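You operate a simulated robot arm through the tools that you are given. There is no shell and no other tool.

Carry out the task below with a simulated two-armed robot. There is one attempt and no reset: what you move stays moved.

## Task
Open the low drawer, take the short orange block and put it in the inside of the low drawer and shut the drawer again. Take the brass fitting and put it on top of the black rubber buffer. Close the upper drawer of the green bench. Put the white cup in the inside of the clear basin. Put two of the crumpled label scraps from the top of the short steel bench on the clear pane. Shut the tall grey cupboard door. Push the right low door shut. Open the right door of the blue cupboard, take the yellow glue cartridge and leave it on the second shelf from the bottom of the blue cupboard, then shut the door. Take the blue label ring and put it on the right end of the film shelf. Do these in any order. Set down upright: short orange block, white cup.

Only the result counts: the job must be done as asked and must still hold three seconds after the hand-in. Knocking over, shifting, dropping, spilling or breaking anything else fails it.

## Robot
Two 7-joint arms with three-finger grippers on one trunk, on a base that drives. Base frame: it is fixed to the floor where the robot stands at the start and does not move with it; the origin is under the middle of the robot, x ahead of it, y to its left, z up. Readings come in mm, degrees, newtons and seconds.
The left shoulder is at the start at [30, 124, 833], the right one opposite. With the tool pointing down near the work surface each hand reaches from about 100 to 680 mm from the robot's upright axis, wherever it stands, measured 20 degrees to its own side. Places, roughly: blue label ring (6x6x5 cm) [-5800, 1500, 900]; brass fitting (4x4x5 cm) [-5100, 6900, 900]; clear pane (15x20x1 cm) [-3700, 7900, 900]; crumpled label scrap (5x4x4 cm) [-3700, 7700, 900]; inside of the clear basin [-4700, 7900, 900]; inside of the low drawer [-900, -3500, 200]; low drawer [-1000, -3400, 200]; right door of the blue cupboard [-6200, -100, 900]; right end of the film shelf (15x16 cm) [-1240, 160, 800]; right low door [-5300, -500, 300]; rubber buffer (7x7x5 cm) [-5200, 6700, 900]; second shelf of the blue cupboard [-6200, -400, 600]; short orange block (6x4x6 cm) [-800, -3500, 900]; tall grey cupboard door [-4600, -900, 400]; upper drawer of the green bench [-5000, 6800, 700]; white cup (6x6x8 cm) [-3900, 7800, 900]; yellow glue cartridge (5x5x12 cm) [-6800, 200, 900]. Payload 2.2 kg a hand.
The TCP of each hand is the grasp point between the finger pads, 28 mm short of the fingertips. In the tool frame z runs along the fingers and y along their closing line. The gripper opens to 102 mm. The gripper's body begins 71 mm behind the TCP.
Orientation is told as [roll, pitch, yaw] about the base's x, y, z axes, in that order, counted from this pose: with the fingers straight down and closing along the base's y, the tool's x points along the base's -x, its y along +y and its z along -z.

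## Interface
- The arms move only by the tool arm_command. It takes "left_commands", "right_commands" or both (then of equal length, played together; a hand with none holds still); each is a list of rows, each a list of 3 entries, a list of its own where there are three numbers: the shift along the tool's x, y, z in mm, then the turn, a rotation vector about the tool's x, y, z in degrees, then the opening in per cent of the stroke, from 0 (shut) to 100 (fully open). In form: [[[dx, dy, dz], [ax, ay, az], hand], ...]. A call has 1 to 20 rows; each row shifts and turns the commanded pose from where the row before left it, along the tool's axes as they then stand. A row lasts 0.2 s, in which the tool goes at most 50 mm and 8.6 degrees; a call with a longer step from one row to the next is refused whole, and so is a gripper value outside its range. Where a pose cannot be reached the arm comes as near as it can. A force on the tool above 40 N (or 10 N above the force at the start of the call, whichever is more), or a blocked arm, ends the call early, and 0.2 s more pass. The fingers move at their own pace and stop on an object; they squeeze with about 24 N. The grip force told is the motor's: it shows also when the fingers shut on nothing. Time passes only in rows, and 0.2 s behind the last, so rows that do not move let the fingers close. It gives the time, the measured TCP pose, the force on the tool (base axes), the opening and the grip force at its end, in the units of the frame above (readings bear some noise), with the torque about the TCP (base axes, N m) and any sound that the robot's microphone picked up.
- Cameras (640 x 400 px; columns grow to the right, rows downward): "scene" is now at [52.7, 7.4, 1557.9]; the picture's right is [0.08, -1.00, 0.00], its down [-0.66, -0.05, -0.75] and it looks along [0.75, 0.06, -0.66] (base axes); focal length 268 px, centre (320, 200). "left" rides on the left gripper at [72, 38, -86] in its tool frame; the picture's right is [-0.46, 0.89, 0.00], its down [-0.60, -0.32, -0.73] and it looks along [-0.65, -0.34, 0.68] (tool axes); focal length 256 px, centre (320, 200). "right" rides on the right gripper at [69, 44, -86] in its tool frame; the picture's right is [-0.53, 0.85, 0.00], its down [-0.58, -0.36, -0.73] and it looks along [-0.62, -0.39, 0.68] (tool axes); focal length 256 px, centre (320, 200). There is no depth. A picture from a camera that has moved, and an enlarged one, comes with that camera's place and axes in the base frame and with its lens.
- camera(camera): a new picture of that camera. It takes no simulated time.
- lift_body(by): slides the trunk up (or, below 0, down) by that many mm; the arms and the scene camera ride with it, the base frame stays. It gives what a move gives, with no picture.
- base_move(legs): drives the robot by 1 to 6 legs, each [ahead, left, turn to the left] in mm, mm and degrees, along the robot's own axes; the way and the turn of a leg run together, so that a leg with both is an arc; at most 1500 mm and 180 degrees a leg. The arms and the cameras ride along, it lands a little off, and it stops where it bumps. It gives what a move gives.
- aim_head(pan, tilt): turns the head with the scene camera to pan (to the left, within 143 degrees either way) and tilt (down, from -29 to 69), counted from straight ahead of the robot. It gives what a move gives.
- zoom(camera, box): a new picture of the part [left, top, right, bottom] of that camera's present view, enlarged. It takes no simulated time.
- finish_job(): hands the job in; it is judged then, once.

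Places have to be worked out from the pictures, the camera data and where the tool is seen. Open the grippers and draw the arms clear of the work before you hand the job in, unless the task says otherwise.

The tools are called by a JSON object that holds its "op" and its "data". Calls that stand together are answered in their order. arm_command: Moves the arms, as the interface text tells. Its arguments: {"type":"object","properties":{"left_commands":{"type":"array"},"right_commands":{"type":"array"}},"required":[]} The other tools are called the same way: lift_body (by) slides the trunk up or down; base_move (legs) drives the base; aim_head (pan, tilt) turns the head that bears the scene camera; camera (camera) takes a picture; zoom (camera, box) takes an enlarged picture of a part of a camera's view; finish_job () hands the job in.

At the start:

```text
time: 0.0
left_tool_pos: [574.2, 177.9, 557.6]
left_orientation: [0.1, 0.1, 0.0]
left_ft_force: [0.8, 0.3, -0.1]
left_torque: [0.0, -0.01, 0.0]
left_finger_gap: 102.1
left_gripper_force: 0.1
right_tool_pos: [392.9, -145.9, 501.1]
right_orientation: [0.0, 0.0, 0.0]
right_ft_force: [-0.3, 0.6, 0.0]
right_torque: [0.01, 0.01, -0.01]
right_finger_gap: 102.0
right_gripper_force: 0.0
trunk travel left (down, up): [-75.0, 465.0]
robot x, y, heading: [-1.7, 1.1, 0.0]
head pan, tilt: [4.6, 41.5]
```

scene: 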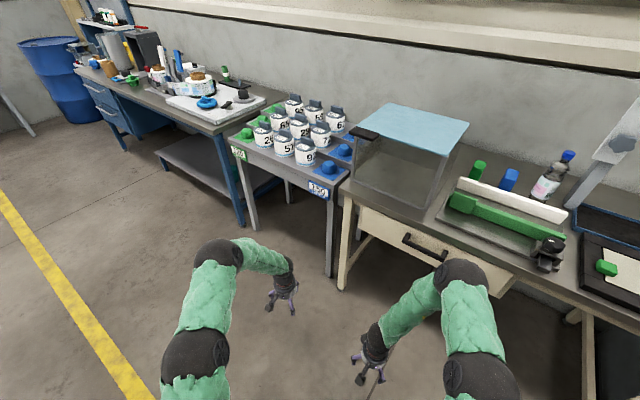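
right: 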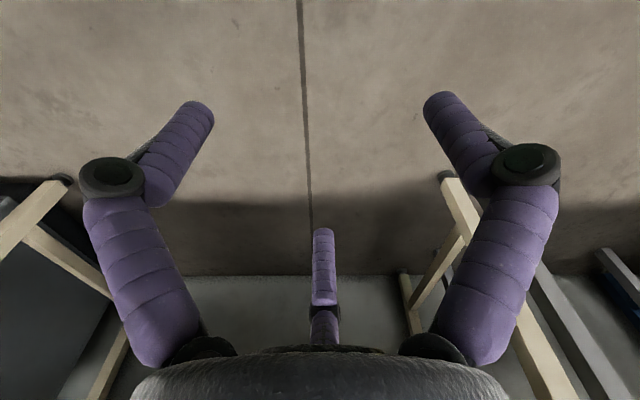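
left: 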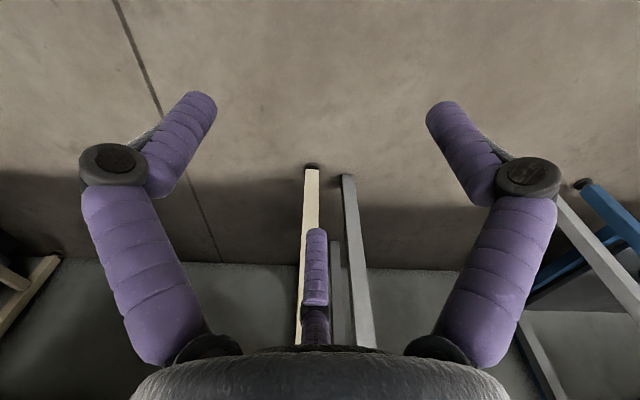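

The start pictures show a bench ahead that is not part of the listed places; the job places lie behind. I look around with the head first.

{"op": "aim_head", "data": {"pan": 140, "tilt": 15}}

{"op": "camera", "data": {"camera": "scene"}}

{"op": "aim_head", "data": {"pan": -140, "tilt": 15}}

{"op": "camera", "data": {"camera": "scene"}}

{"op": "aim_head", "data": {"pan": -80, "tilt": 15}}

{"op": "camera", "data": {"camera": "scene"}}

{"op": "aim_head", "data": {"pan": 80, "tilt": 15}}

{"op": "camera", "data": {"camera": "scene"}}

```text
time: 2.2
left_tool_pos: [573.8, 178.8, 557.5]
left_orientation: [0.1, 0.0, 0.0]
left_ft_force: [0.0, 0.1, 0.0]
left_torque: [-0.01, 0.03, -0.02]
left_finger_gap: 101.8
left_gripper_force: 0.1
right_tool_pos: [391.6, -143.9, 500.0]
right_orientation: [-0.1, -0.1, -0.1]
right_ft_force: [0.9, 0.8, -0.1]
right_torque: [0.0, -0.01, 0.01]
right_finger_gap: 102.0
right_gripper_force: 0.0
trunk travel left (down, up): [-75.0, 465.0]
robot x, y, heading: [-1.0, 2.9, 0.2]
head pan, tilt: [140.0, 15.0]
```

```text
taken
camera scene: at [-102.5, 60.7, 1599.7], right [0.64, 0.77, 0.0], down [0.2, -0.17, -0.97], along [-0.74, 0.62, -0.26], focal length 268 px, centre (320, 200)
```

scene: 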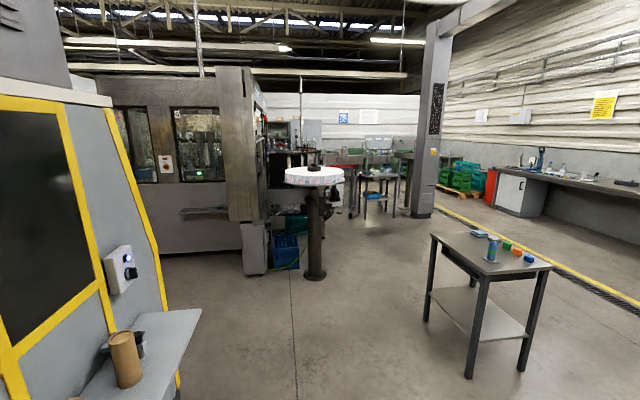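

```text
time: 6.0
left_tool_pos: [575.3, 178.2, 559.3]
left_orientation: [0.0, 0.0, 0.0]
left_ft_force: [-0.3, -0.1, 0.4]
left_torque: [0.02, -0.01, 0.04]
left_finger_gap: 102.0
left_gripper_force: 0.0
right_tool_pos: [391.0, -145.2, 501.0]
right_orientation: [0.0, 0.1, 0.0]
right_ft_force: [0.2, -0.5, -0.1]
right_torque: [0.01, 0.02, 0.0]
right_finger_gap: 101.8
right_gripper_force: 0.0
trunk travel left (down, up): [-75.0, 465.0]
robot x, y, heading: [-1.0, -0.4, 0.0]
head pan, tilt: [-140.0, 15.0]
```

```text
taken
camera scene: at [-102.6, -59.5, 1599.7], right [-0.64, 0.77, 0.0], down [0.2, 0.17, -0.97], along [-0.74, -0.62, -0.26], focal length 268 px, centre (320, 200)
```

scene: 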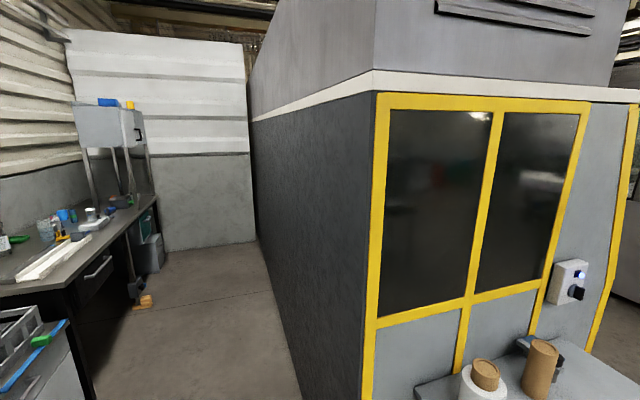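

```text
time: 7.3
left_tool_pos: [573.2, 178.6, 557.4]
left_orientation: [0.0, 0.0, 0.1]
left_ft_force: [0.8, -0.8, -0.1]
left_torque: [0.01, 0.01, 0.03]
left_finger_gap: 102.2
left_gripper_force: 0.1
right_tool_pos: [391.7, -145.5, 501.5]
right_orientation: [0.0, 0.1, 0.0]
right_ft_force: [1.4, 0.4, -0.9]
right_torque: [0.01, -0.02, 0.0]
right_finger_gap: 102.2
right_gripper_force: 0.1
trunk travel left (down, up): [-75.0, 465.0]
robot x, y, heading: [-3.0, 0.8, -0.2]
head pan, tilt: [-80.0, 15.0]
```

```text
taken
camera scene: at [-14.9, -91.4, 1599.7], right [-0.98, -0.17, 0.0], down [-0.04, 0.25, -0.97], along [0.17, -0.95, -0.26], focal length 268 px, centre (320, 200)
```

scene: 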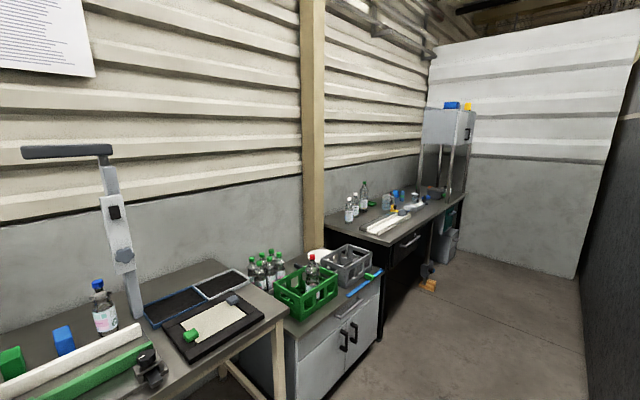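

```text
time: 9.8
left_tool_pos: [574.3, 179.0, 557.9]
left_orientation: [0.0, 0.0, 0.0]
left_ft_force: [-0.5, -0.2, -0.4]
left_torque: [-0.01, 0.01, 0.02]
left_finger_gap: 102.2
left_gripper_force: 0.0
right_tool_pos: [391.7, -144.6, 499.3]
right_orientation: [0.0, 0.0, -0.1]
right_ft_force: [0.5, 0.1, 0.9]
right_torque: [0.0, 0.0, 0.01]
right_finger_gap: 101.8
right_gripper_force: 0.1
trunk travel left (down, up): [-75.0, 465.0]
robot x, y, heading: [1.0, -0.4, -0.1]
head pan, tilt: [80.0, 15.0]
```

```text
taken
camera scene: at [-14.8, 92.6, 1599.7], right [0.98, -0.17, 0.0], down [-0.05, -0.25, -0.97], along [0.17, 0.95, -0.26], focal length 268 px, centre (320, 200)
```

scene: 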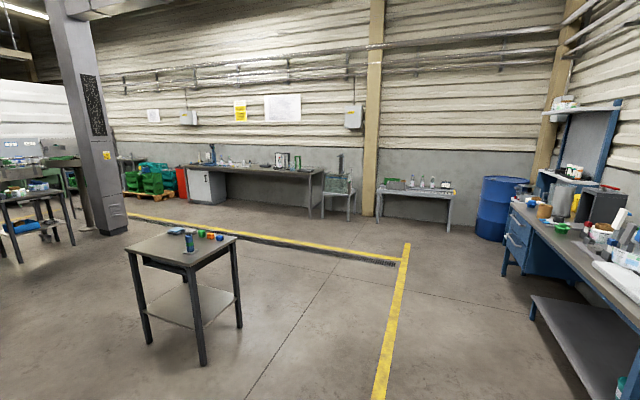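

I zoom towards the low-drawer bench to work out its geometry and the free way to it.

{"op": "aim_head", "data": {"pan": -105, "tilt": 20}}

{"op": "camera", "data": {"camera": "scene"}}

{"op": "zoom", "data": {"camera": "scene", "box": [200, 80, 440, 230]}}

```text
time: 12.6
left_tool_pos: [574.4, 178.7, 557.6]
left_orientation: [0.0, 0.0, 0.0]
left_ft_force: [-0.2, 0.1, 0.4]
left_torque: [0.0, -0.01, 0.02]
left_finger_gap: 102.0
left_gripper_force: 0.0
right_tool_pos: [391.3, -146.9, 501.4]
right_orientation: [0.0, 0.1, 0.0]
right_ft_force: [0.5, 0.4, -0.1]
right_torque: [-0.05, -0.01, -0.01]
right_finger_gap: 102.1
right_gripper_force: 0.0
trunk travel left (down, up): [-75.0, 465.0]
robot x, y, heading: [-1.2, -1.9, 0.1]
head pan, tilt: [-105.0, 20.0]
```

```text
taken
camera scene: at [-55.1, -89.4, 1591.5], right [-0.97, 0.26, 0.0], down [0.09, 0.33, -0.94], along [-0.24, -0.91, -0.34], focal length 268 px, centre (320, 200)
```

scene: 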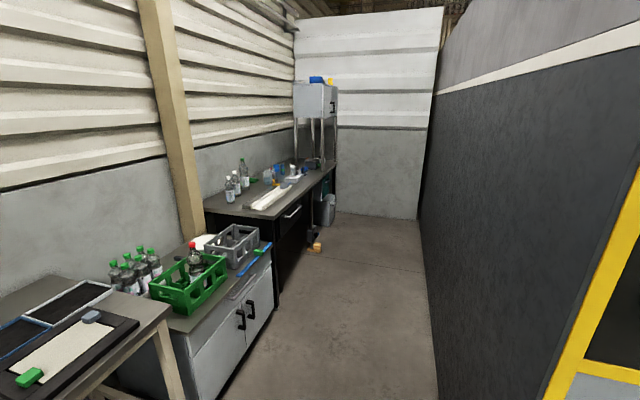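

```text
2.67 times, centred on (320, 155) of scene
camera zoom: at [-55.1, -89.4, 1591.5], right [-0.97, 0.26, 0.0], down [0.09, 0.33, -0.94], along [-0.24, -0.91, -0.34], focal length 713 px, centre (320, 320)
```

zoom: 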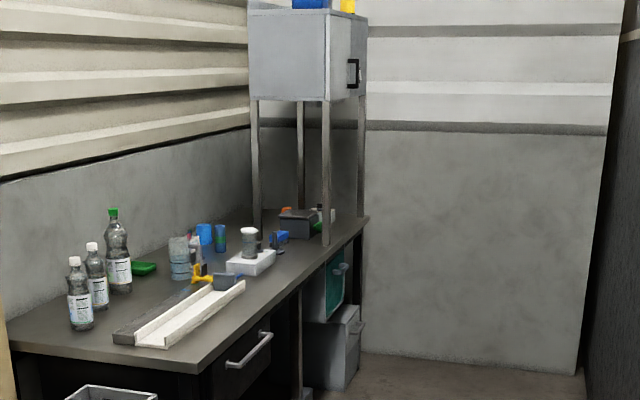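

The low drawer looks to be the grey pedestal under the far end of the black bench, whose front runs along heading about -121°, facing (-0.86, 0.52). I tuck the arms before turning.

{"op": "arm_command", "data": {"left_commands": [[[45, 0, 0], [0, 0, 0], 0], [[45, 0, 0], [0, 0, 0], 0], [[45, 0, 0], [0, 0, 0], 0], [[45, 0, 0], [0, 0, 0], 0], [[45, 0, 0], [0, 0, 0], 0], [[0, 0, 0], [0, 0, 0], 0]], "right_commands": [[[20, 0, 0], [0, 0, 0], 0], [[20, 0, 0], [0, 0, 0], 0], [[10, 0, -10], [0, 0, 0], 0], [[0, 0, -20], [0, 0, 0], 0], [[0, 0, -20], [0, 0, 0], 0], [[0, 0, 0], [0, 0, 0], 0]]}}

{"op": "base_move", "data": {"legs": [[0, 0, -121]]}}

{"op": "aim_head", "data": {"pan": 0, "tilt": 30}}

{"op": "camera", "data": {"camera": "scene"}}

```text
time: 13.9
left_tool_pos: [353.3, 180.8, 557.6]
left_orientation: [-0.1, 0.1, -0.1]
left_ft_force: [0.0, 1.2, 0.5]
left_torque: [-0.01, -0.03, 0.01]
left_finger_gap: 2.4
left_gripper_force: 24.1
right_tool_pos: [341.3, -144.0, 549.9]
right_orientation: [0.0, 0.0, 0.0]
right_ft_force: [-0.7, 0.4, 0.9]
right_torque: [-0.02, -0.03, -0.02]
right_finger_gap: 2.2
right_gripper_force: 23.7
trunk travel left (down, up): [-75.0, 465.0]
robot x, y, heading: [-0.9, -1.8, 0.2]
head pan, tilt: [-105.0, 20.0]
```

```text
time: 19.4
left_tool_pos: [-24.8, -396.0, 557.4]
left_orientation: [0.0, -0.1, -120.7]
left_ft_force: [0.3, 0.5, 0.0]
left_torque: [0.01, 0.04, 0.0]
left_finger_gap: 2.3
left_gripper_force: 23.9
right_tool_pos: [-298.5, -219.0, 549.2]
right_orientation: [0.0, 0.0, -120.7]
right_ft_force: [-0.2, -1.0, -0.4]
right_torque: [0.0, 0.02, -0.01]
right_finger_gap: 2.4
right_gripper_force: 23.8
trunk travel left (down, up): [-75.0, 465.0]
robot x, y, heading: [0.5, 0.2, -121.0]
head pan, tilt: [-105.0, 20.0]
```

```text
time: 21.2
left_tool_pos: [-24.2, -395.2, 556.3]
left_orientation: [0.0, 0.0, -120.8]
left_ft_force: [-0.2, -0.3, -0.7]
left_torque: [0.0, -0.02, -0.01]
left_finger_gap: 2.2
left_gripper_force: 23.8
right_tool_pos: [-298.5, -219.3, 551.0]
right_orientation: [-0.1, 0.0, -120.6]
right_ft_force: [-0.5, -0.4, -0.9]
right_torque: [0.02, 0.0, -0.03]
right_finger_gap: 2.4
right_gripper_force: 23.9
trunk travel left (down, up): [-75.0, 465.0]
robot x, y, heading: [-0.5, 1.2, -120.8]
head pan, tilt: [0.0, 30.0]
```

```text
taken
camera scene: at [-32.4, -51.6, 1575.4], right [-0.86, 0.51, 0.0], down [0.26, 0.43, -0.87], along [-0.44, -0.74, -0.5], focal length 268 px, centre (320, 200)
```

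scene: 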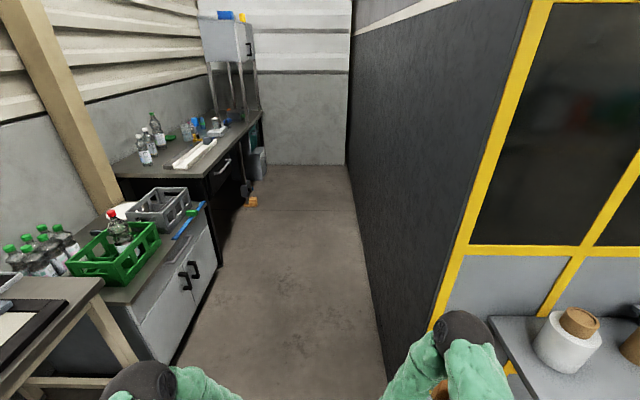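

The way down the corridor is clear, about 360 mm to the right wall and 840 mm to the left fronts. I shift left and drive down it.

{"op": "base_move", "data": {"legs": [[0, 200, 0], [1400, 0, 0], [1300, 0, 0]]}}

{"op": "aim_head", "data": {"pan": 50, "tilt": 35}}

{"op": "camera", "data": {"camera": "scene"}}

```text
time: 35.6
left_tool_pos: [-1335.6, -2796.0, 556.4]
left_orientation: [0.0, 0.0, -122.7]
left_ft_force: [0.9, 0.6, 0.0]
left_torque: [-0.01, -0.01, 0.01]
left_finger_gap: 2.0
left_gripper_force: 24.1
right_tool_pos: [-1604.6, -2609.7, 548.2]
right_orientation: [-0.1, -0.1, -122.7]
right_ft_force: [-1.0, -0.7, -0.2]
right_torque: [-0.01, -0.02, -0.02]
right_finger_gap: 2.1
right_gripper_force: 24.7
trunk travel left (down, up): [-75.0, 465.0]
robot x, y, heading: [-1298.1, -2399.2, -122.8]
head pan, tilt: [0.0, 30.0]
```

```text
time: 36.8
left_tool_pos: [-1335.9, -2795.6, 557.9]
left_orientation: [0.0, 0.1, -122.7]
left_ft_force: [-0.5, -0.6, 0.8]
left_torque: [0.03, -0.01, -0.01]
left_finger_gap: 2.3
left_gripper_force: 24.2
right_tool_pos: [-1605.1, -2611.7, 550.0]
right_orientation: [0.0, -0.1, -122.7]
right_ft_force: [0.5, 0.2, -0.8]
right_torque: [0.0, 0.02, 0.03]
right_finger_gap: 2.3
right_gripper_force: 24.3
trunk travel left (down, up): [-75.0, 465.0]
robot x, y, heading: [-1297.5, -2403.2, -122.4]
head pan, tilt: [50.0, 35.0]
```

```text
taken
camera scene: at [-1257.0, -2459.5, 1567.7], right [-0.95, -0.3, 0.0], down [-0.17, 0.55, -0.82], along [0.24, -0.78, -0.57], focal length 268 px, centre (320, 200)
```

scene: 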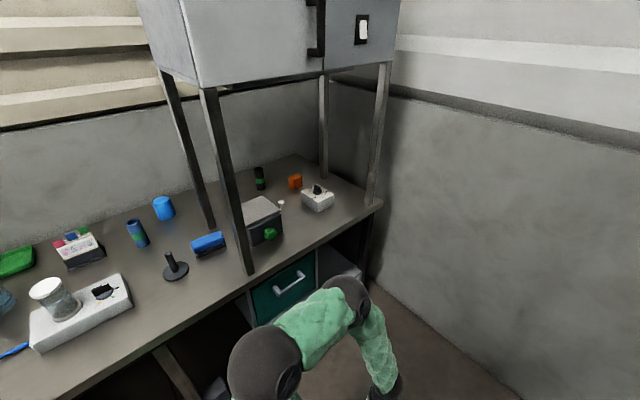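

The orange block is at about (-830, -3470, 910), behind a white box under the legged cabinet; the bench front runs along heading ≈ -122.6. I check the robot's own base outline and zoom on the block.

{"op": "zoom", "data": {"camera": "scene", "box": [230, 140, 390, 300]}}

{"op": "aim_head", "data": {"pan": 0, "tilt": 69}}

{"op": "camera", "data": {"camera": "scene"}}

```text
2.50 times, centred on (310, 220) of scene
camera zoom: at [-1257.0, -2459.5, 1567.7], right [-0.95, -0.3, 0.0], down [-0.17, 0.55, -0.82], along [0.24, -0.78, -0.57], focal length 669 px, centre (345, 150)
```

zoom: 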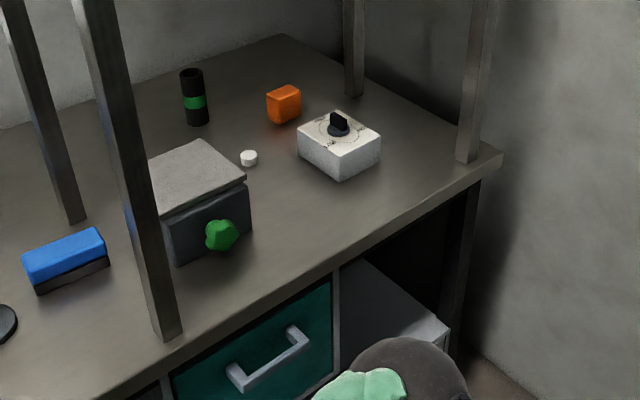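

```text
time: 38.0
left_tool_pos: [-1335.3, -2795.2, 556.8]
left_orientation: [0.0, -0.1, -122.8]
left_ft_force: [-0.3, -0.6, 0.2]
left_torque: [-0.01, 0.0, -0.01]
left_finger_gap: 2.4
left_gripper_force: 24.2
right_tool_pos: [-1604.6, -2610.9, 549.1]
right_orientation: [-0.1, 0.0, -122.6]
right_ft_force: [-0.2, -0.1, 0.5]
right_torque: [-0.02, -0.02, 0.01]
right_finger_gap: 2.4
right_gripper_force: 23.7
trunk travel left (down, up): [-75.0, 465.0]
robot x, y, heading: [-1298.3, -2403.5, -123.0]
head pan, tilt: [0.0, 68.8]
```

```text
taken
camera scene: at [-1313.4, -2422.6, 1524.0], right [-0.84, 0.54, 0.0], down [0.5, 0.79, -0.36], along [-0.2, -0.31, -0.93], focal length 268 px, centre (320, 200)
```

scene: 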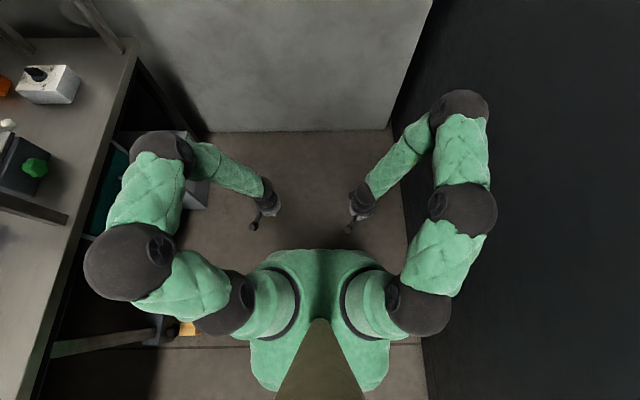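

The base is hidden under the torso; the elbows splay wide, and the end wall is at s≈3850 along the corridor. I shift a little, then turn left in two stages to face the bench.

{"op": "base_move", "data": {"legs": [[250, 0, 0], [0, 0, 45]]}}

{"op": "camera", "data": {"camera": "scene"}}

```text
time: 41.9
left_tool_pos: [-1172.5, -2910.7, 556.7]
left_orientation: [0.0, 0.0, -76.3]
left_ft_force: [0.3, 0.4, -0.3]
left_torque: [-0.01, 0.01, 0.0]
left_finger_gap: 2.3
left_gripper_force: 23.9
right_tool_pos: [-1492.3, -2975.4, 548.8]
right_orientation: [0.0, 0.1, -76.4]
right_ft_force: [0.5, -0.4, -0.1]
right_torque: [-0.01, -0.01, 0.0]
right_finger_gap: 2.3
right_gripper_force: 24.0
trunk travel left (down, up): [-75.0, 465.0]
robot x, y, heading: [-1432.1, -2607.1, -76.2]
head pan, tilt: [0.0, 68.8]
```

```text
taken
camera scene: at [-1427.2, -2634.8, 1524.0], right [-0.97, -0.23, 0.0], down [-0.22, 0.91, -0.36], along [0.09, -0.35, -0.93], focal length 268 px, centre (320, 200)
```

scene: 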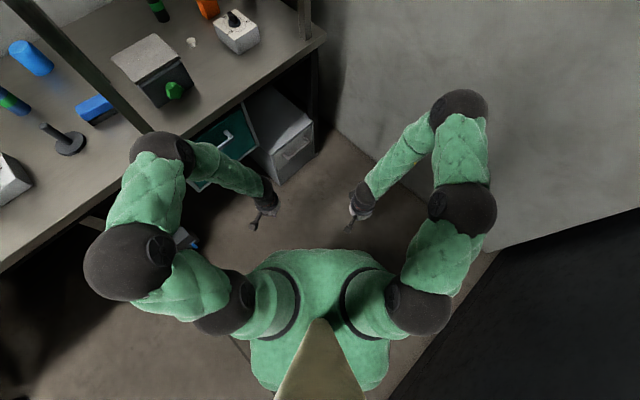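

The low grey unit's handle is at about (-1117, -3324, 280). I finish turning to face the bench and raise trunk and hands above bench height.

{"op": "base_move", "data": {"legs": [[0, 0, 43.6]]}}

{"op": "lift_body", "data": {"by": 250}}

{"op": "arm_command", "data": {"left_commands": [[[0, 0, -50], [0, 0, 0], 50], [[0, 0, -50], [0, 0, 0], 50], [[0, 0, -50], [0, 0, 0], 50], [[0, 0, -50], [0, 0, 0], 50], [[0, 0, -50], [0, 0, 0], 50], [[0, 0, -50], [0, 0, 0], 50]], "right_commands": [[[0, 0, -50], [0, 0, 0], 90], [[0, 0, -50], [0, 0, 0], 90], [[0, 0, -50], [0, 0, 0], 90], [[0, 0, -50], [0, 0, 0], 90], [[0, 0, -50], [0, 0, 0], 90], [[0, 0, -50], [0, 0, 0], 90]]}}

{"op": "aim_head", "data": {"pan": -15, "tilt": 45}}

{"op": "camera", "data": {"camera": "scene"}}

```text
time: 44.3
left_tool_pos: [-1037.9, -2656.1, 556.2]
left_orientation: [-0.1, 0.0, -33.7]
left_ft_force: [-0.5, -0.5, -0.8]
left_torque: [0.03, -0.03, -0.04]
left_finger_gap: 2.2
left_gripper_force: 23.5
right_tool_pos: [-1228.1, -2919.8, 549.1]
right_orientation: [0.1, -0.1, -33.6]
right_ft_force: [-0.6, -0.3, -0.2]
right_torque: [-0.01, 0.0, 0.03]
right_finger_gap: 2.1
right_gripper_force: 24.0
trunk travel left (down, up): [-75.0, 465.0]
robot x, y, heading: [-1433.6, -2608.2, -33.6]
head pan, tilt: [0.0, 68.8]
```

```text
time: 46.9
left_tool_pos: [-1039.3, -2655.4, 807.3]
left_orientation: [0.0, 0.0, -33.7]
left_ft_force: [-0.4, -0.4, 0.5]
left_torque: [-0.04, -0.01, 0.01]
left_finger_gap: 2.1
left_gripper_force: 24.0
right_tool_pos: [-1227.9, -2918.9, 798.9]
right_orientation: [0.0, 0.0, -33.7]
right_ft_force: [-0.4, -0.8, -0.4]
right_torque: [-0.01, 0.03, 0.0]
right_finger_gap: 2.1
right_gripper_force: 24.4
trunk travel left (down, up): [-325.0, 215.0]
robot x, y, heading: [-1429.7, -2610.9, -33.7]
head pan, tilt: [0.0, 68.8]
```

```text
time: 48.3
left_tool_pos: [-1039.6, -2650.6, 1105.6]
left_orientation: [-0.1, -0.1, -33.8]
left_ft_force: [0.3, 0.3, 0.1]
left_torque: [-0.02, -0.04, -0.03]
left_finger_gap: 50.9
left_gripper_force: 0.1
right_tool_pos: [-1233.5, -2915.5, 1099.2]
right_orientation: [0.0, 0.0, -33.7]
right_ft_force: [0.3, -0.1, -0.2]
right_torque: [-0.01, -0.06, -0.01]
right_finger_gap: 91.9
right_gripper_force: 0.1
trunk travel left (down, up): [-325.0, 215.0]
robot x, y, heading: [-1433.3, -2612.0, -33.6]
head pan, tilt: [0.0, 68.8]
```

```text
time: 49.1
left_tool_pos: [-1036.7, -2651.8, 1105.6]
left_orientation: [-0.1, 0.0, -33.7]
left_ft_force: [1.0, -0.5, -1.0]
left_torque: [0.0, 0.0, 0.01]
left_finger_gap: 51.1
left_gripper_force: 0.1
right_tool_pos: [-1230.4, -2916.9, 1098.6]
right_orientation: [0.0, 0.1, -33.8]
right_ft_force: [-0.1, 0.3, -0.5]
right_torque: [0.01, 0.03, 0.01]
right_finger_gap: 91.9
right_gripper_force: 0.1
trunk travel left (down, up): [-325.0, 215.0]
robot x, y, heading: [-1428.6, -2609.9, -33.7]
head pan, tilt: [-15.0, 45.0]
```

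```text
taken
camera scene: at [-1405.0, -2653.5, 1802.8], right [-0.75, -0.66, 0.0], down [-0.47, 0.53, -0.71], along [0.47, -0.53, -0.71], focal length 268 px, centre (320, 200)
```

scene: 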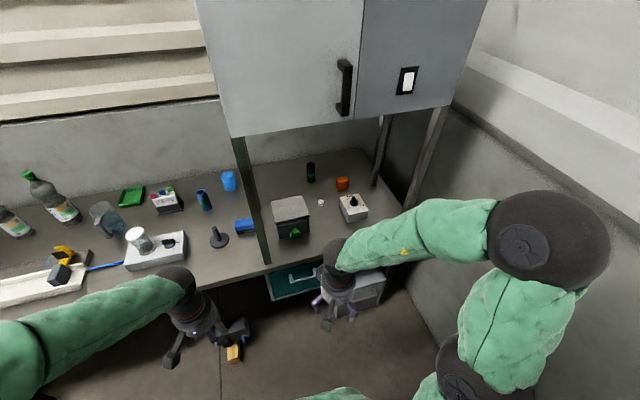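

Arms are high now; the left hand would pass near the cabinet's front-left leg, so I pull it back first, then shift toward the block (estimated (-823, -3476)).

{"op": "arm_command", "data": {"left_commands": [[[40, 0, 0], [0, 0, 0], 50], [[40, 0, 0], [0, 0, 0], 50], [[40, 0, 0], [0, 0, 0], 50], [[30, 0, 0], [0, 0, 0], 50]]}}

{"op": "base_move", "data": {"legs": [[250, -140, 0]]}}

{"op": "aim_head", "data": {"pan": -20, "tilt": 50}}

{"op": "camera", "data": {"camera": "scene"}}

{"op": "camera", "data": {"camera": "right"}}

```text
time: 50.1
left_tool_pos: [-1161.0, -2571.6, 1108.9]
left_orientation: [0.0, 0.0, -33.7]
left_ft_force: [-0.6, 0.6, 0.3]
left_torque: [-0.02, 0.0, 0.03]
left_finger_gap: 51.2
left_gripper_force: 0.1
right_tool_pos: [-1229.7, -2915.9, 1099.3]
right_orientation: [0.0, 0.0, -33.7]
right_ft_force: [0.3, 0.3, 0.3]
right_torque: [-0.01, 0.0, -0.01]
right_finger_gap: 91.8
right_gripper_force: 0.2
trunk travel left (down, up): [-325.0, 215.0]
robot x, y, heading: [-1430.5, -2611.5, -33.8]
head pan, tilt: [-15.0, 45.0]
```

```text
time: 52.1
left_tool_pos: [-1035.4, -2823.9, 1109.6]
left_orientation: [0.1, 0.0, -33.4]
left_ft_force: [0.4, -0.6, -0.3]
left_torque: [0.0, 0.04, 0.02]
left_finger_gap: 51.3
left_gripper_force: 0.0
right_tool_pos: [-1103.6, -3168.7, 1098.4]
right_orientation: [0.1, 0.0, -33.4]
right_ft_force: [-0.7, -0.2, -0.1]
right_torque: [0.04, 0.03, -0.01]
right_finger_gap: 91.7
right_gripper_force: 0.1
trunk travel left (down, up): [-325.0, 215.0]
robot x, y, heading: [-1309.5, -2864.8, -33.5]
head pan, tilt: [-15.0, 45.0]
```

```text
time: 52.8
left_tool_pos: [-1035.7, -2824.6, 1110.2]
left_orientation: [0.0, 0.1, -33.4]
left_ft_force: [0.0, 0.1, 0.2]
left_torque: [0.0, 0.02, 0.02]
left_finger_gap: 51.1
left_gripper_force: 0.1
right_tool_pos: [-1105.0, -3168.8, 1098.6]
right_orientation: [0.0, 0.1, -33.4]
right_ft_force: [-0.6, 0.2, 0.0]
right_torque: [0.03, 0.04, 0.02]
right_finger_gap: 91.8
right_gripper_force: 0.0
trunk travel left (down, up): [-325.0, 215.0]
robot x, y, heading: [-1306.0, -2861.4, -33.2]
head pan, tilt: [-20.0, 50.0]
```

```text
taken
camera scene: at [-1287.7, -2907.4, 1795.9], right [-0.8, -0.6, 0.0], down [-0.46, 0.61, -0.64], along [0.38, -0.52, -0.77], focal length 268 px, centre (320, 200)
```

scene: 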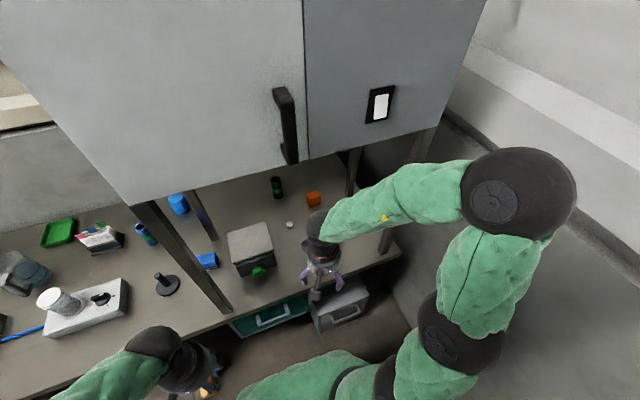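

```text
taken
camera right: at [-1137.4, -3094.6, 1185.3], right [0.91, 0.41, 0.0], down [0.28, -0.62, 0.73], along [0.3, -0.67, -0.68], focal length 256 px, centre (320, 200)
```

right: 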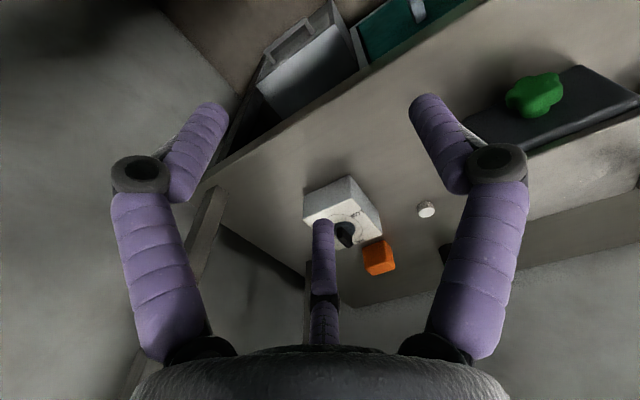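

The right wrist camera sees the block too and gives (-830, -3481). I zoom in to judge its orientation.

{"op": "zoom", "data": {"camera": "right", "box": [280, 160, 480, 320]}}

{"op": "zoom", "data": {"camera": "scene", "box": [260, 160, 400, 260]}}

```text
2.50 times, centred on (380, 240) of right
camera zoom: at [-1137.4, -3094.6, 1185.3], right [0.91, 0.41, 0.0], down [0.28, -0.62, 0.73], along [0.3, -0.67, -0.68], focal length 640 px, centre (170, 100)
```

zoom: 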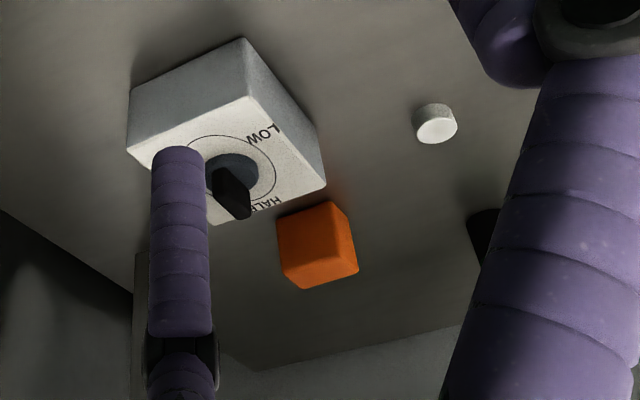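

```text
4.00 times, centred on (330, 210) of scene
camera zoom: at [-1287.7, -2907.4, 1795.9], right [-0.8, -0.6, 0.0], down [-0.46, 0.61, -0.64], along [0.38, -0.52, -0.77], focal length 1070 px, centre (280, 160)
```

zoom: 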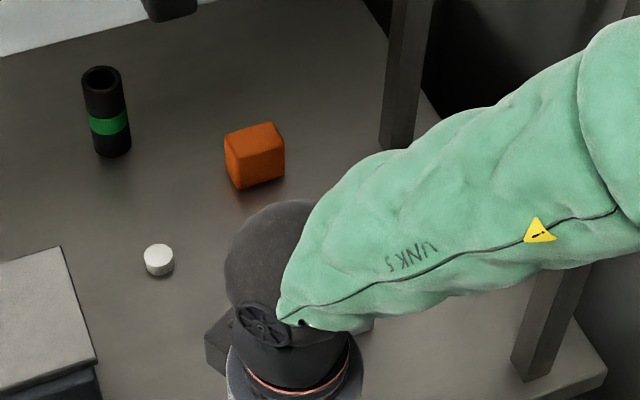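

The block's long edges run along the bench (≈56 mm) and its centre is near (-826, -3487). I tilt the right hand 30° forward and bring it to a hover short of the block.

{"op": "arm_command", "data": {"right_commands": [[[0, 0, 0], [0, -7.5, 0], 90], [[0, 0, 0], [0, -7.5, 0], 90], [[0, 0, 0], [0, -7.5, 0], 90], [[0, 0, 0], [0, -7.5, 0], 90], [[-28.4, -12.4, 24.1], [0, 0, 0], 90], [[-28.4, -12.4, 24.1], [0, 0, 0], 90], [[-28.4, -12.4, 24.1], [0, 0, 0], 90], [[-28.4, -12.4, 24.1], [0, 0, 0], 90], [[-28.4, -12.4, 24.1], [0, 0, 0], 90], [[-28.4, -12.4, 24.1], [0, 0, 0], 90], [[-28.4, -12.4, 24.1], [0, 0, 0], 90], [[-28.4, -12.4, 24.1], [0, 0, 0], 90], [[-28.4, -12.4, 24.1], [0, 0, 0], 90], [[0, 0, 0], [0, 0, 0], 90]]}}

{"op": "camera", "data": {"camera": "right"}}

{"op": "camera", "data": {"camera": "scene"}}

```text
time: 55.8
left_tool_pos: [-1037.1, -2823.2, 1109.3]
left_orientation: [-0.1, 0.0, -33.5]
left_ft_force: [-0.2, 0.1, 0.0]
left_torque: [0.01, -0.02, -0.01]
left_finger_gap: 51.0
left_gripper_force: 0.1
right_tool_pos: [-890.3, -3443.3, 1038.2]
right_orientation: [0.0, -30.0, -33.4]
right_ft_force: [-0.3, -0.2, -0.9]
right_torque: [0.03, -0.02, -0.01]
right_finger_gap: 91.9
right_gripper_force: 0.1
trunk travel left (down, up): [-325.0, 215.0]
robot x, y, heading: [-1304.2, -2861.5, -33.1]
head pan, tilt: [-20.0, 50.0]
```

```text
taken
camera right: at [-951.8, -3351.2, 1078.9], right [0.85, 0.45, 0.27], down [-0.09, -0.38, 0.92], along [0.52, -0.81, -0.28], focal length 256 px, centre (320, 200)
```

right: 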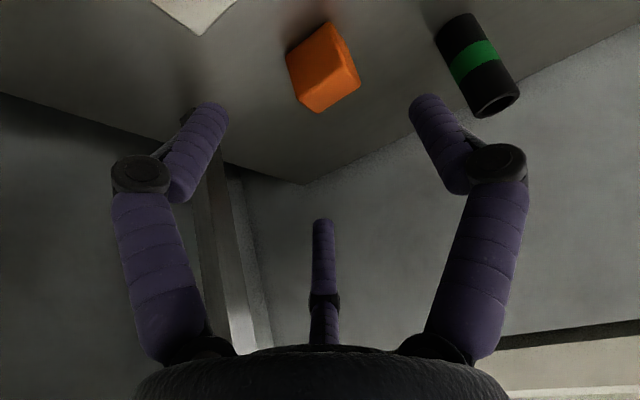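

```text
taken
camera scene: at [-1288.4, -2906.7, 1796.0], right [-0.8, -0.6, 0.0], down [-0.46, 0.61, -0.64], along [0.38, -0.52, -0.77], focal length 268 px, centre (320, 200)
```

scene: 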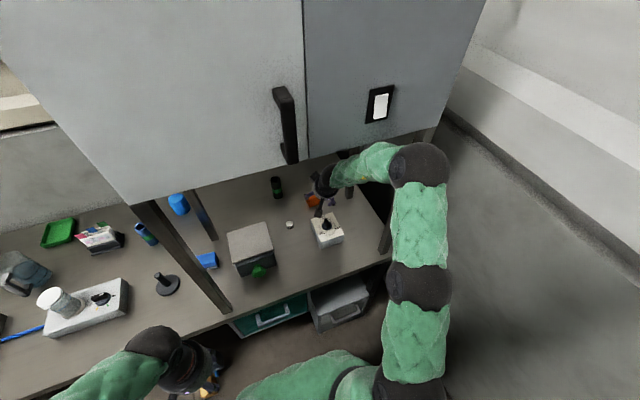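

Now the wrist camera puts the block at (-822, -3485), lined up along the tool axis. I go down along the tool axis and close.

{"op": "arm_command", "data": {"right_commands": [[[-2, 0, 35], [0, 0, 0], 90], [[-2, 0, 35], [0, 0, 0], 90], [[-1, 0, 30], [0, 0, 0], 90], [[0, 0, 25], [0, 0, 0], 90], [[0, 0, 20], [0, 0, 0], 90], [[0, 0, 0], [0, 0, 0], 90]]}}

{"op": "camera", "data": {"camera": "right"}}

{"op": "zoom", "data": {"camera": "scene", "box": [260, 140, 400, 240]}}

```text
time: 57.2
left_tool_pos: [-1034.5, -2823.4, 1110.2]
left_orientation: [0.0, 0.0, -33.3]
left_ft_force: [0.1, 1.1, -0.1]
left_torque: [-0.04, 0.0, -0.02]
left_finger_gap: 50.9
left_gripper_force: 0.1
right_tool_pos: [-823.1, -3487.0, 913.0]
right_orientation: [0.0, -29.9, -33.4]
right_ft_force: [0.3, 0.1, -0.3]
right_torque: [0.0, 0.02, 0.03]
right_finger_gap: 91.9
right_gripper_force: 0.1
trunk travel left (down, up): [-325.0, 215.0]
robot x, y, heading: [-1307.7, -2863.4, -33.4]
head pan, tilt: [-20.0, 50.0]
```

```text
taken
camera right: at [-886.6, -3394.5, 954.7], right [0.85, 0.45, 0.27], down [-0.09, -0.38, 0.92], along [0.52, -0.81, -0.28], focal length 256 px, centre (320, 200)
```

right: 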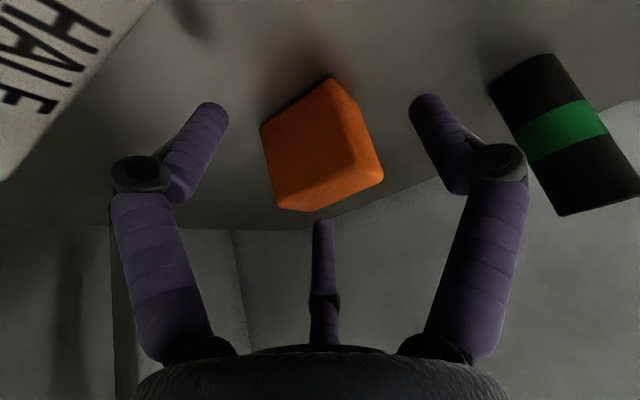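

```text
4.00 times, centred on (330, 190) of scene
camera zoom: at [-1287.9, -2907.2, 1796.0], right [-0.8, -0.6, 0.0], down [-0.46, 0.61, -0.64], along [0.38, -0.52, -0.77], focal length 1070 px, centre (280, 240)
```

zoom: 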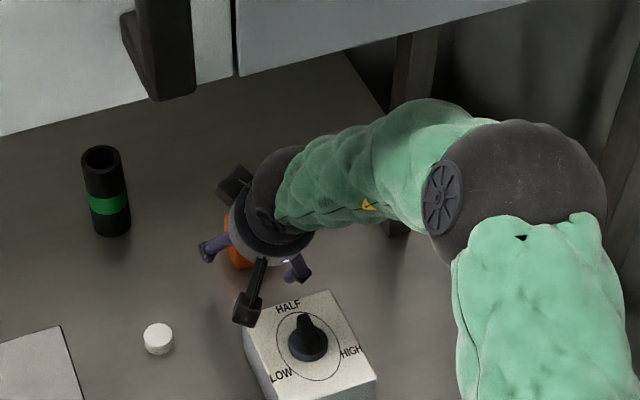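

The block sits between the fingers with the tips near table height. I advance a few mm more and close.

{"op": "arm_command", "data": {"right_commands": [[[0, 0, 6], [0, 0, 0], 90], [[0, 0, 0], [0, 0, 0], 30], [[0, 0, 0], [0, 0, 0], 0], [[0, 0, 0], [0, 0, 0], 0], [[0, 0, 0], [0, 0, 0], 0]]}}

{"op": "camera", "data": {"camera": "right"}}

```text
time: 58.2
left_tool_pos: [-1036.3, -2822.4, 1109.3]
left_orientation: [0.0, -0.1, -33.3]
left_ft_force: [-0.4, 0.0, 0.0]
left_torque: [0.0, 0.02, -0.02]
left_finger_gap: 51.0
left_gripper_force: 0.1
right_tool_pos: [-813.8, -3496.2, 926.3]
right_orientation: [-0.2, -32.1, -33.4]
right_ft_force: [2.3, 2.2, 21.8]
right_torque: [-0.43, -0.29, -0.04]
right_finger_gap: 27.7
right_gripper_force: 23.7
trunk travel left (down, up): [-325.0, 215.0]
robot x, y, heading: [-1306.6, -2862.5, -33.5]
head pan, tilt: [-20.0, 50.0]
stopped in row 4 (right hand): the force on the tool passed its limit at 41 N (the readings are from after the stop); the commanded pose is now the measured one
```

```text
taken
camera right: at [-877.7, -3402.8, 963.7], right [0.84, 0.46, 0.28], down [-0.12, -0.36, 0.93], along [0.52, -0.81, -0.25], focal length 256 px, centre (320, 200)
```

right: 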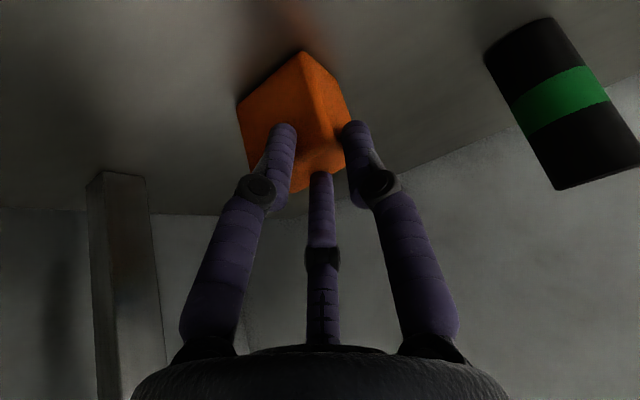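

The fingers wedged on the top edges: height triangulation from the block's vertical edges puts the bench top nearer z≈843, so the block is lower than assumed. I open, back off along the tool axis and look again.

{"op": "arm_command", "data": {"right_commands": [[[0, 0, -3], [0, 0, 0], 30], [[0, 0, -10], [0, 0, 0], 90], [[0, 0, -30], [0, 0, 0], 90], [[0, 0, -30], [0, 2, 0], 90], [[0, 0, 0], [0, 0, 0], 90]]}}

{"op": "camera", "data": {"camera": "right"}}

{"op": "zoom", "data": {"camera": "scene", "box": [260, 140, 400, 240]}}

```text
time: 59.4
left_tool_pos: [-1036.4, -2824.5, 1110.2]
left_orientation: [0.1, 0.1, -33.4]
left_ft_force: [0.1, 0.3, -0.6]
left_torque: [0.01, 0.0, 0.0]
left_finger_gap: 50.8
left_gripper_force: 0.1
right_tool_pos: [-851.0, -3473.3, 981.5]
right_orientation: [-0.1, -29.0, -33.2]
right_ft_force: [0.4, -0.3, -0.6]
right_torque: [-0.02, -0.01, 0.0]
right_finger_gap: 91.7
right_gripper_force: 0.0
trunk travel left (down, up): [-325.0, 215.0]
robot x, y, heading: [-1304.6, -2861.6, -33.3]
head pan, tilt: [-20.0, 50.0]
```

```text
taken
camera right: at [-911.6, -3380.1, 1023.7], right [0.86, 0.45, 0.26], down [-0.08, -0.38, 0.92], along [0.51, -0.81, -0.3], focal length 256 px, centre (320, 200)
```

right: 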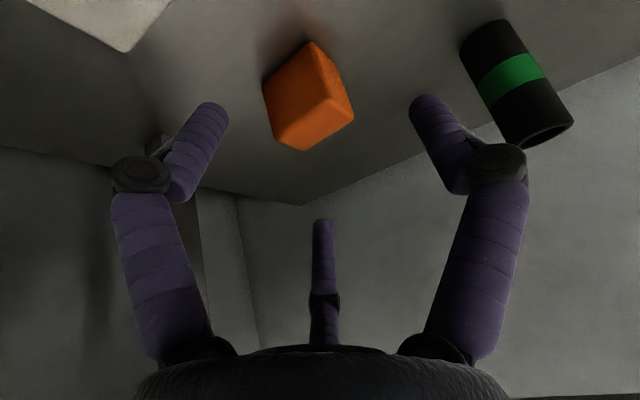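

```text
4.00 times, centred on (330, 190) of scene
camera zoom: at [-1287.0, -2907.8, 1795.9], right [-0.8, -0.6, 0.0], down [-0.46, 0.61, -0.64], along [0.38, -0.52, -0.77], focal length 1070 px, centre (280, 240)
```

zoom: 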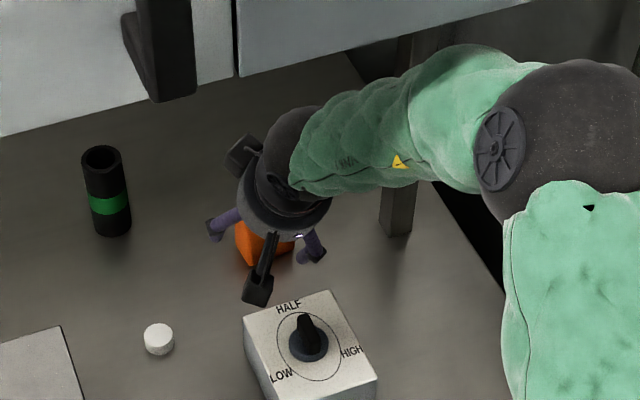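

{"op": "zoom", "data": {"camera": "right", "box": [248, 30, 368, 160]}}

```text
3.08 times, centred on (308, 95) of right
camera zoom: at [-911.6, -3380.1, 1023.7], right [0.86, 0.45, 0.26], down [-0.08, -0.38, 0.92], along [0.51, -0.81, -0.3], focal length 788 px, centre (357, 523)
```

zoom: 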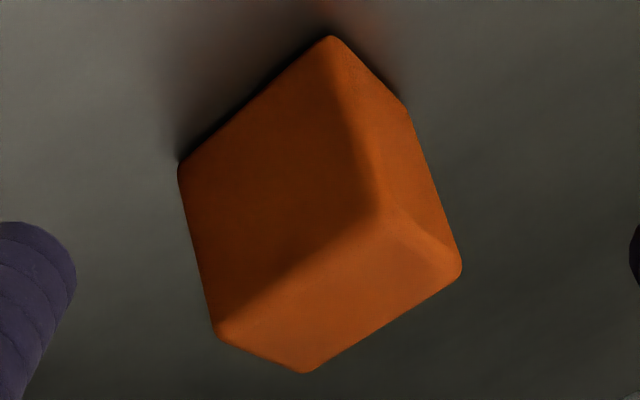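

Re-triangulated, the block stands on a surface at z≈835 with its centre near (-796, -3540, 865), long side along the bench. That is far out, so I drive 70 mm closer with the hand held well above the block.

{"op": "base_move", "data": {"legs": [[70, 0, 0]]}}

{"op": "camera", "data": {"camera": "right"}}

```text
time: 60.6
left_tool_pos: [-1000.0, -2845.8, 1114.3]
left_orientation: [-0.2, -1.0, -34.3]
left_ft_force: [0.2, 0.5, 0.3]
left_torque: [-0.06, 0.01, 0.0]
left_finger_gap: 51.1
left_gripper_force: 0.0
right_tool_pos: [-828.6, -3490.0, 978.5]
right_orientation: [-0.1, -28.5, -34.0]
right_ft_force: [0.7, 0.2, -0.2]
right_torque: [0.0, -0.02, 0.0]
right_finger_gap: 91.7
right_gripper_force: 0.1
trunk travel left (down, up): [-325.0, 215.0]
robot x, y, heading: [-1257.9, -2893.3, -34.0]
head pan, tilt: [-20.0, 50.0]
stopped in leg 1: the robot was blocked; the commanded pose is now the measured one
```

```text
taken
camera right: at [-889.4, -3397.5, 1022.5], right [0.86, 0.44, 0.25], down [-0.07, -0.39, 0.92], along [0.5, -0.81, -0.3], focal length 256 px, centre (320, 200)
```

right: 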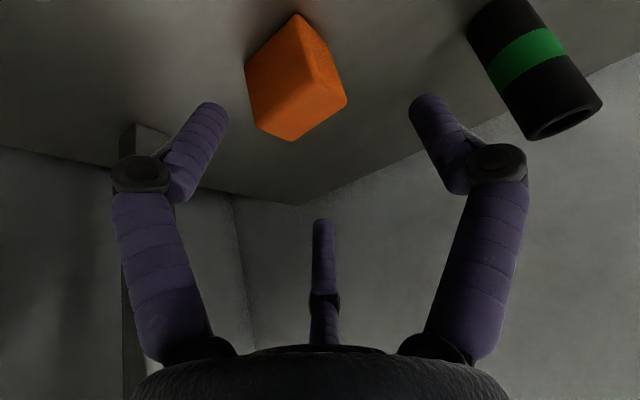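

The drive was blocked early and both hands lag. I take the scene picture to find what touches before moving anything.

{"op": "camera", "data": {"camera": "scene"}}

{"op": "aim_head", "data": {"pan": -5, "tilt": 69}}

{"op": "camera", "data": {"camera": "scene"}}

{"op": "camera", "data": {"camera": "left"}}

```text
taken
camera scene: at [-1262.4, -2916.6, 1797.2], right [-0.81, -0.58, 0.0], down [-0.44, 0.61, -0.66], along [0.38, -0.53, -0.75], focal length 268 px, centre (320, 200)
```

scene: 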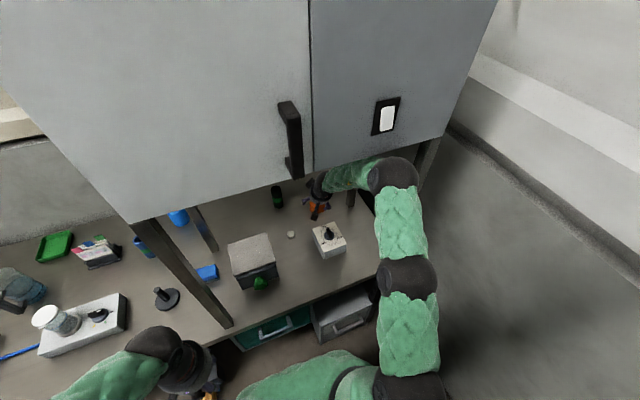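

```text
time: 61.4
left_tool_pos: [-1001.0, -2845.9, 1112.7]
left_orientation: [-0.2, -1.0, -34.3]
left_ft_force: [0.8, -0.6, 0.1]
left_torque: [0.02, -0.01, -0.05]
left_finger_gap: 51.0
left_gripper_force: 0.0
right_tool_pos: [-828.8, -3490.0, 980.3]
right_orientation: [-0.1, -28.7, -33.8]
right_ft_force: [-0.9, 0.8, -1.1]
right_torque: [0.0, -0.03, -0.03]
right_finger_gap: 91.9
right_gripper_force: 0.2
trunk travel left (down, up): [-325.0, 215.0]
robot x, y, heading: [-1259.8, -2896.6, -34.1]
head pan, tilt: [-5.0, 68.8]
```

```text
taken
camera scene: at [-1265.2, -2889.7, 1774.0], right [-0.63, -0.77, 0.0], down [-0.72, 0.58, -0.38], along [0.29, -0.24, -0.92], focal length 268 px, centre (320, 200)
```

scene: 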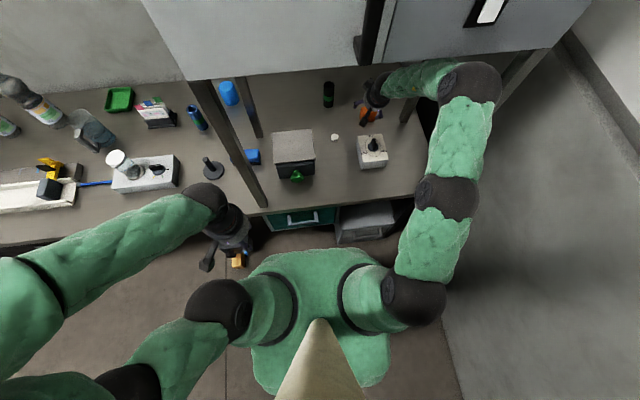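

```text
taken
camera left: at [-1040.8, -2773.9, 1198.3], right [0.88, 0.47, 0.01], down [0.31, -0.59, 0.74], along [0.35, -0.65, -0.67], focal length 256 px, centre (320, 200)
```

left: 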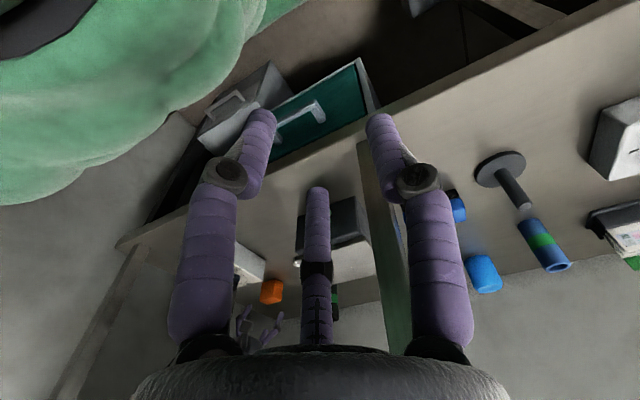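

The right forearm joint sits against the underside/front of the legged cabinet, so the trunk is too high. I back off, raise the hand clear of the white box, back out further, then lower the trunk.

{"op": "base_move", "data": {"legs": [[-60, 0, 0]]}}

{"op": "arm_command", "data": {"right_commands": [[[20, 0, -40], [0, 0, 0], 90], [[20, 0, -40], [0, 0, 0], 90], [[0, 0, 0], [0, 0, 0], 90]]}}

{"op": "base_move", "data": {"legs": [[-260, 0, 1.3]]}}

{"op": "camera", "data": {"camera": "scene"}}

```text
time: 62.4
left_tool_pos: [-1033.1, -2827.5, 1110.6]
left_orientation: [0.0, -0.1, -34.1]
left_ft_force: [-1.6, 1.3, 0.9]
left_torque: [0.01, -0.02, 0.0]
left_finger_gap: 50.9
left_gripper_force: 0.0
right_tool_pos: [-861.1, -3469.9, 965.2]
right_orientation: [0.2, -27.5, -34.0]
right_ft_force: [0.2, 0.0, 1.0]
right_torque: [-0.01, -0.03, 0.03]
right_finger_gap: 91.8
right_gripper_force: 0.0
trunk travel left (down, up): [-325.0, 215.0]
robot x, y, heading: [-1304.7, -2862.1, -34.2]
head pan, tilt: [-5.0, 68.8]
```

```text
time: 63.1
left_tool_pos: [-1030.6, -2828.5, 1109.3]
left_orientation: [0.0, 0.0, -34.1]
left_ft_force: [-0.8, 0.3, 0.1]
left_torque: [-0.02, 0.03, 0.02]
left_finger_gap: 51.1
left_gripper_force: 0.1
right_tool_pos: [-919.0, -3430.7, 1018.3]
right_orientation: [0.1, -27.4, -33.9]
right_ft_force: [0.3, 0.3, 0.4]
right_torque: [0.03, 0.02, 0.0]
right_finger_gap: 91.7
right_gripper_force: 0.0
trunk travel left (down, up): [-325.0, 215.0]
robot x, y, heading: [-1303.1, -2861.7, -33.7]
head pan, tilt: [-5.0, 68.8]
```

```text
time: 65.0
left_tool_pos: [-1253.0, -2677.4, 1109.0]
left_orientation: [-0.1, 0.0, -32.6]
left_ft_force: [-0.1, 0.4, 0.5]
left_torque: [-0.03, -0.08, -0.03]
left_finger_gap: 51.2
left_gripper_force: 0.1
right_tool_pos: [-1127.1, -3276.3, 1021.2]
right_orientation: [0.2, -27.5, -32.5]
right_ft_force: [-0.2, 0.1, -0.4]
right_torque: [-0.01, -0.01, 0.0]
right_finger_gap: 91.9
right_gripper_force: 0.1
trunk travel left (down, up): [-325.0, 215.0]
robot x, y, heading: [-1524.6, -2719.5, -32.5]
head pan, tilt: [-5.0, 68.8]
```

```text
taken
camera scene: at [-1507.6, -2735.7, 1774.0], right [-0.61, -0.79, 0.0], down [-0.74, 0.57, -0.36], along [0.29, -0.22, -0.93], focal length 268 px, centre (320, 200)
```

scene: 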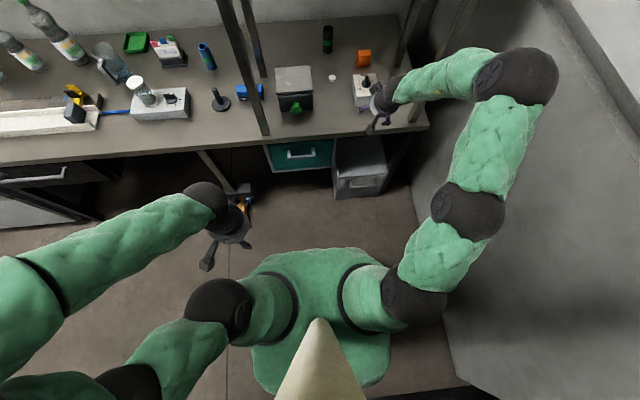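

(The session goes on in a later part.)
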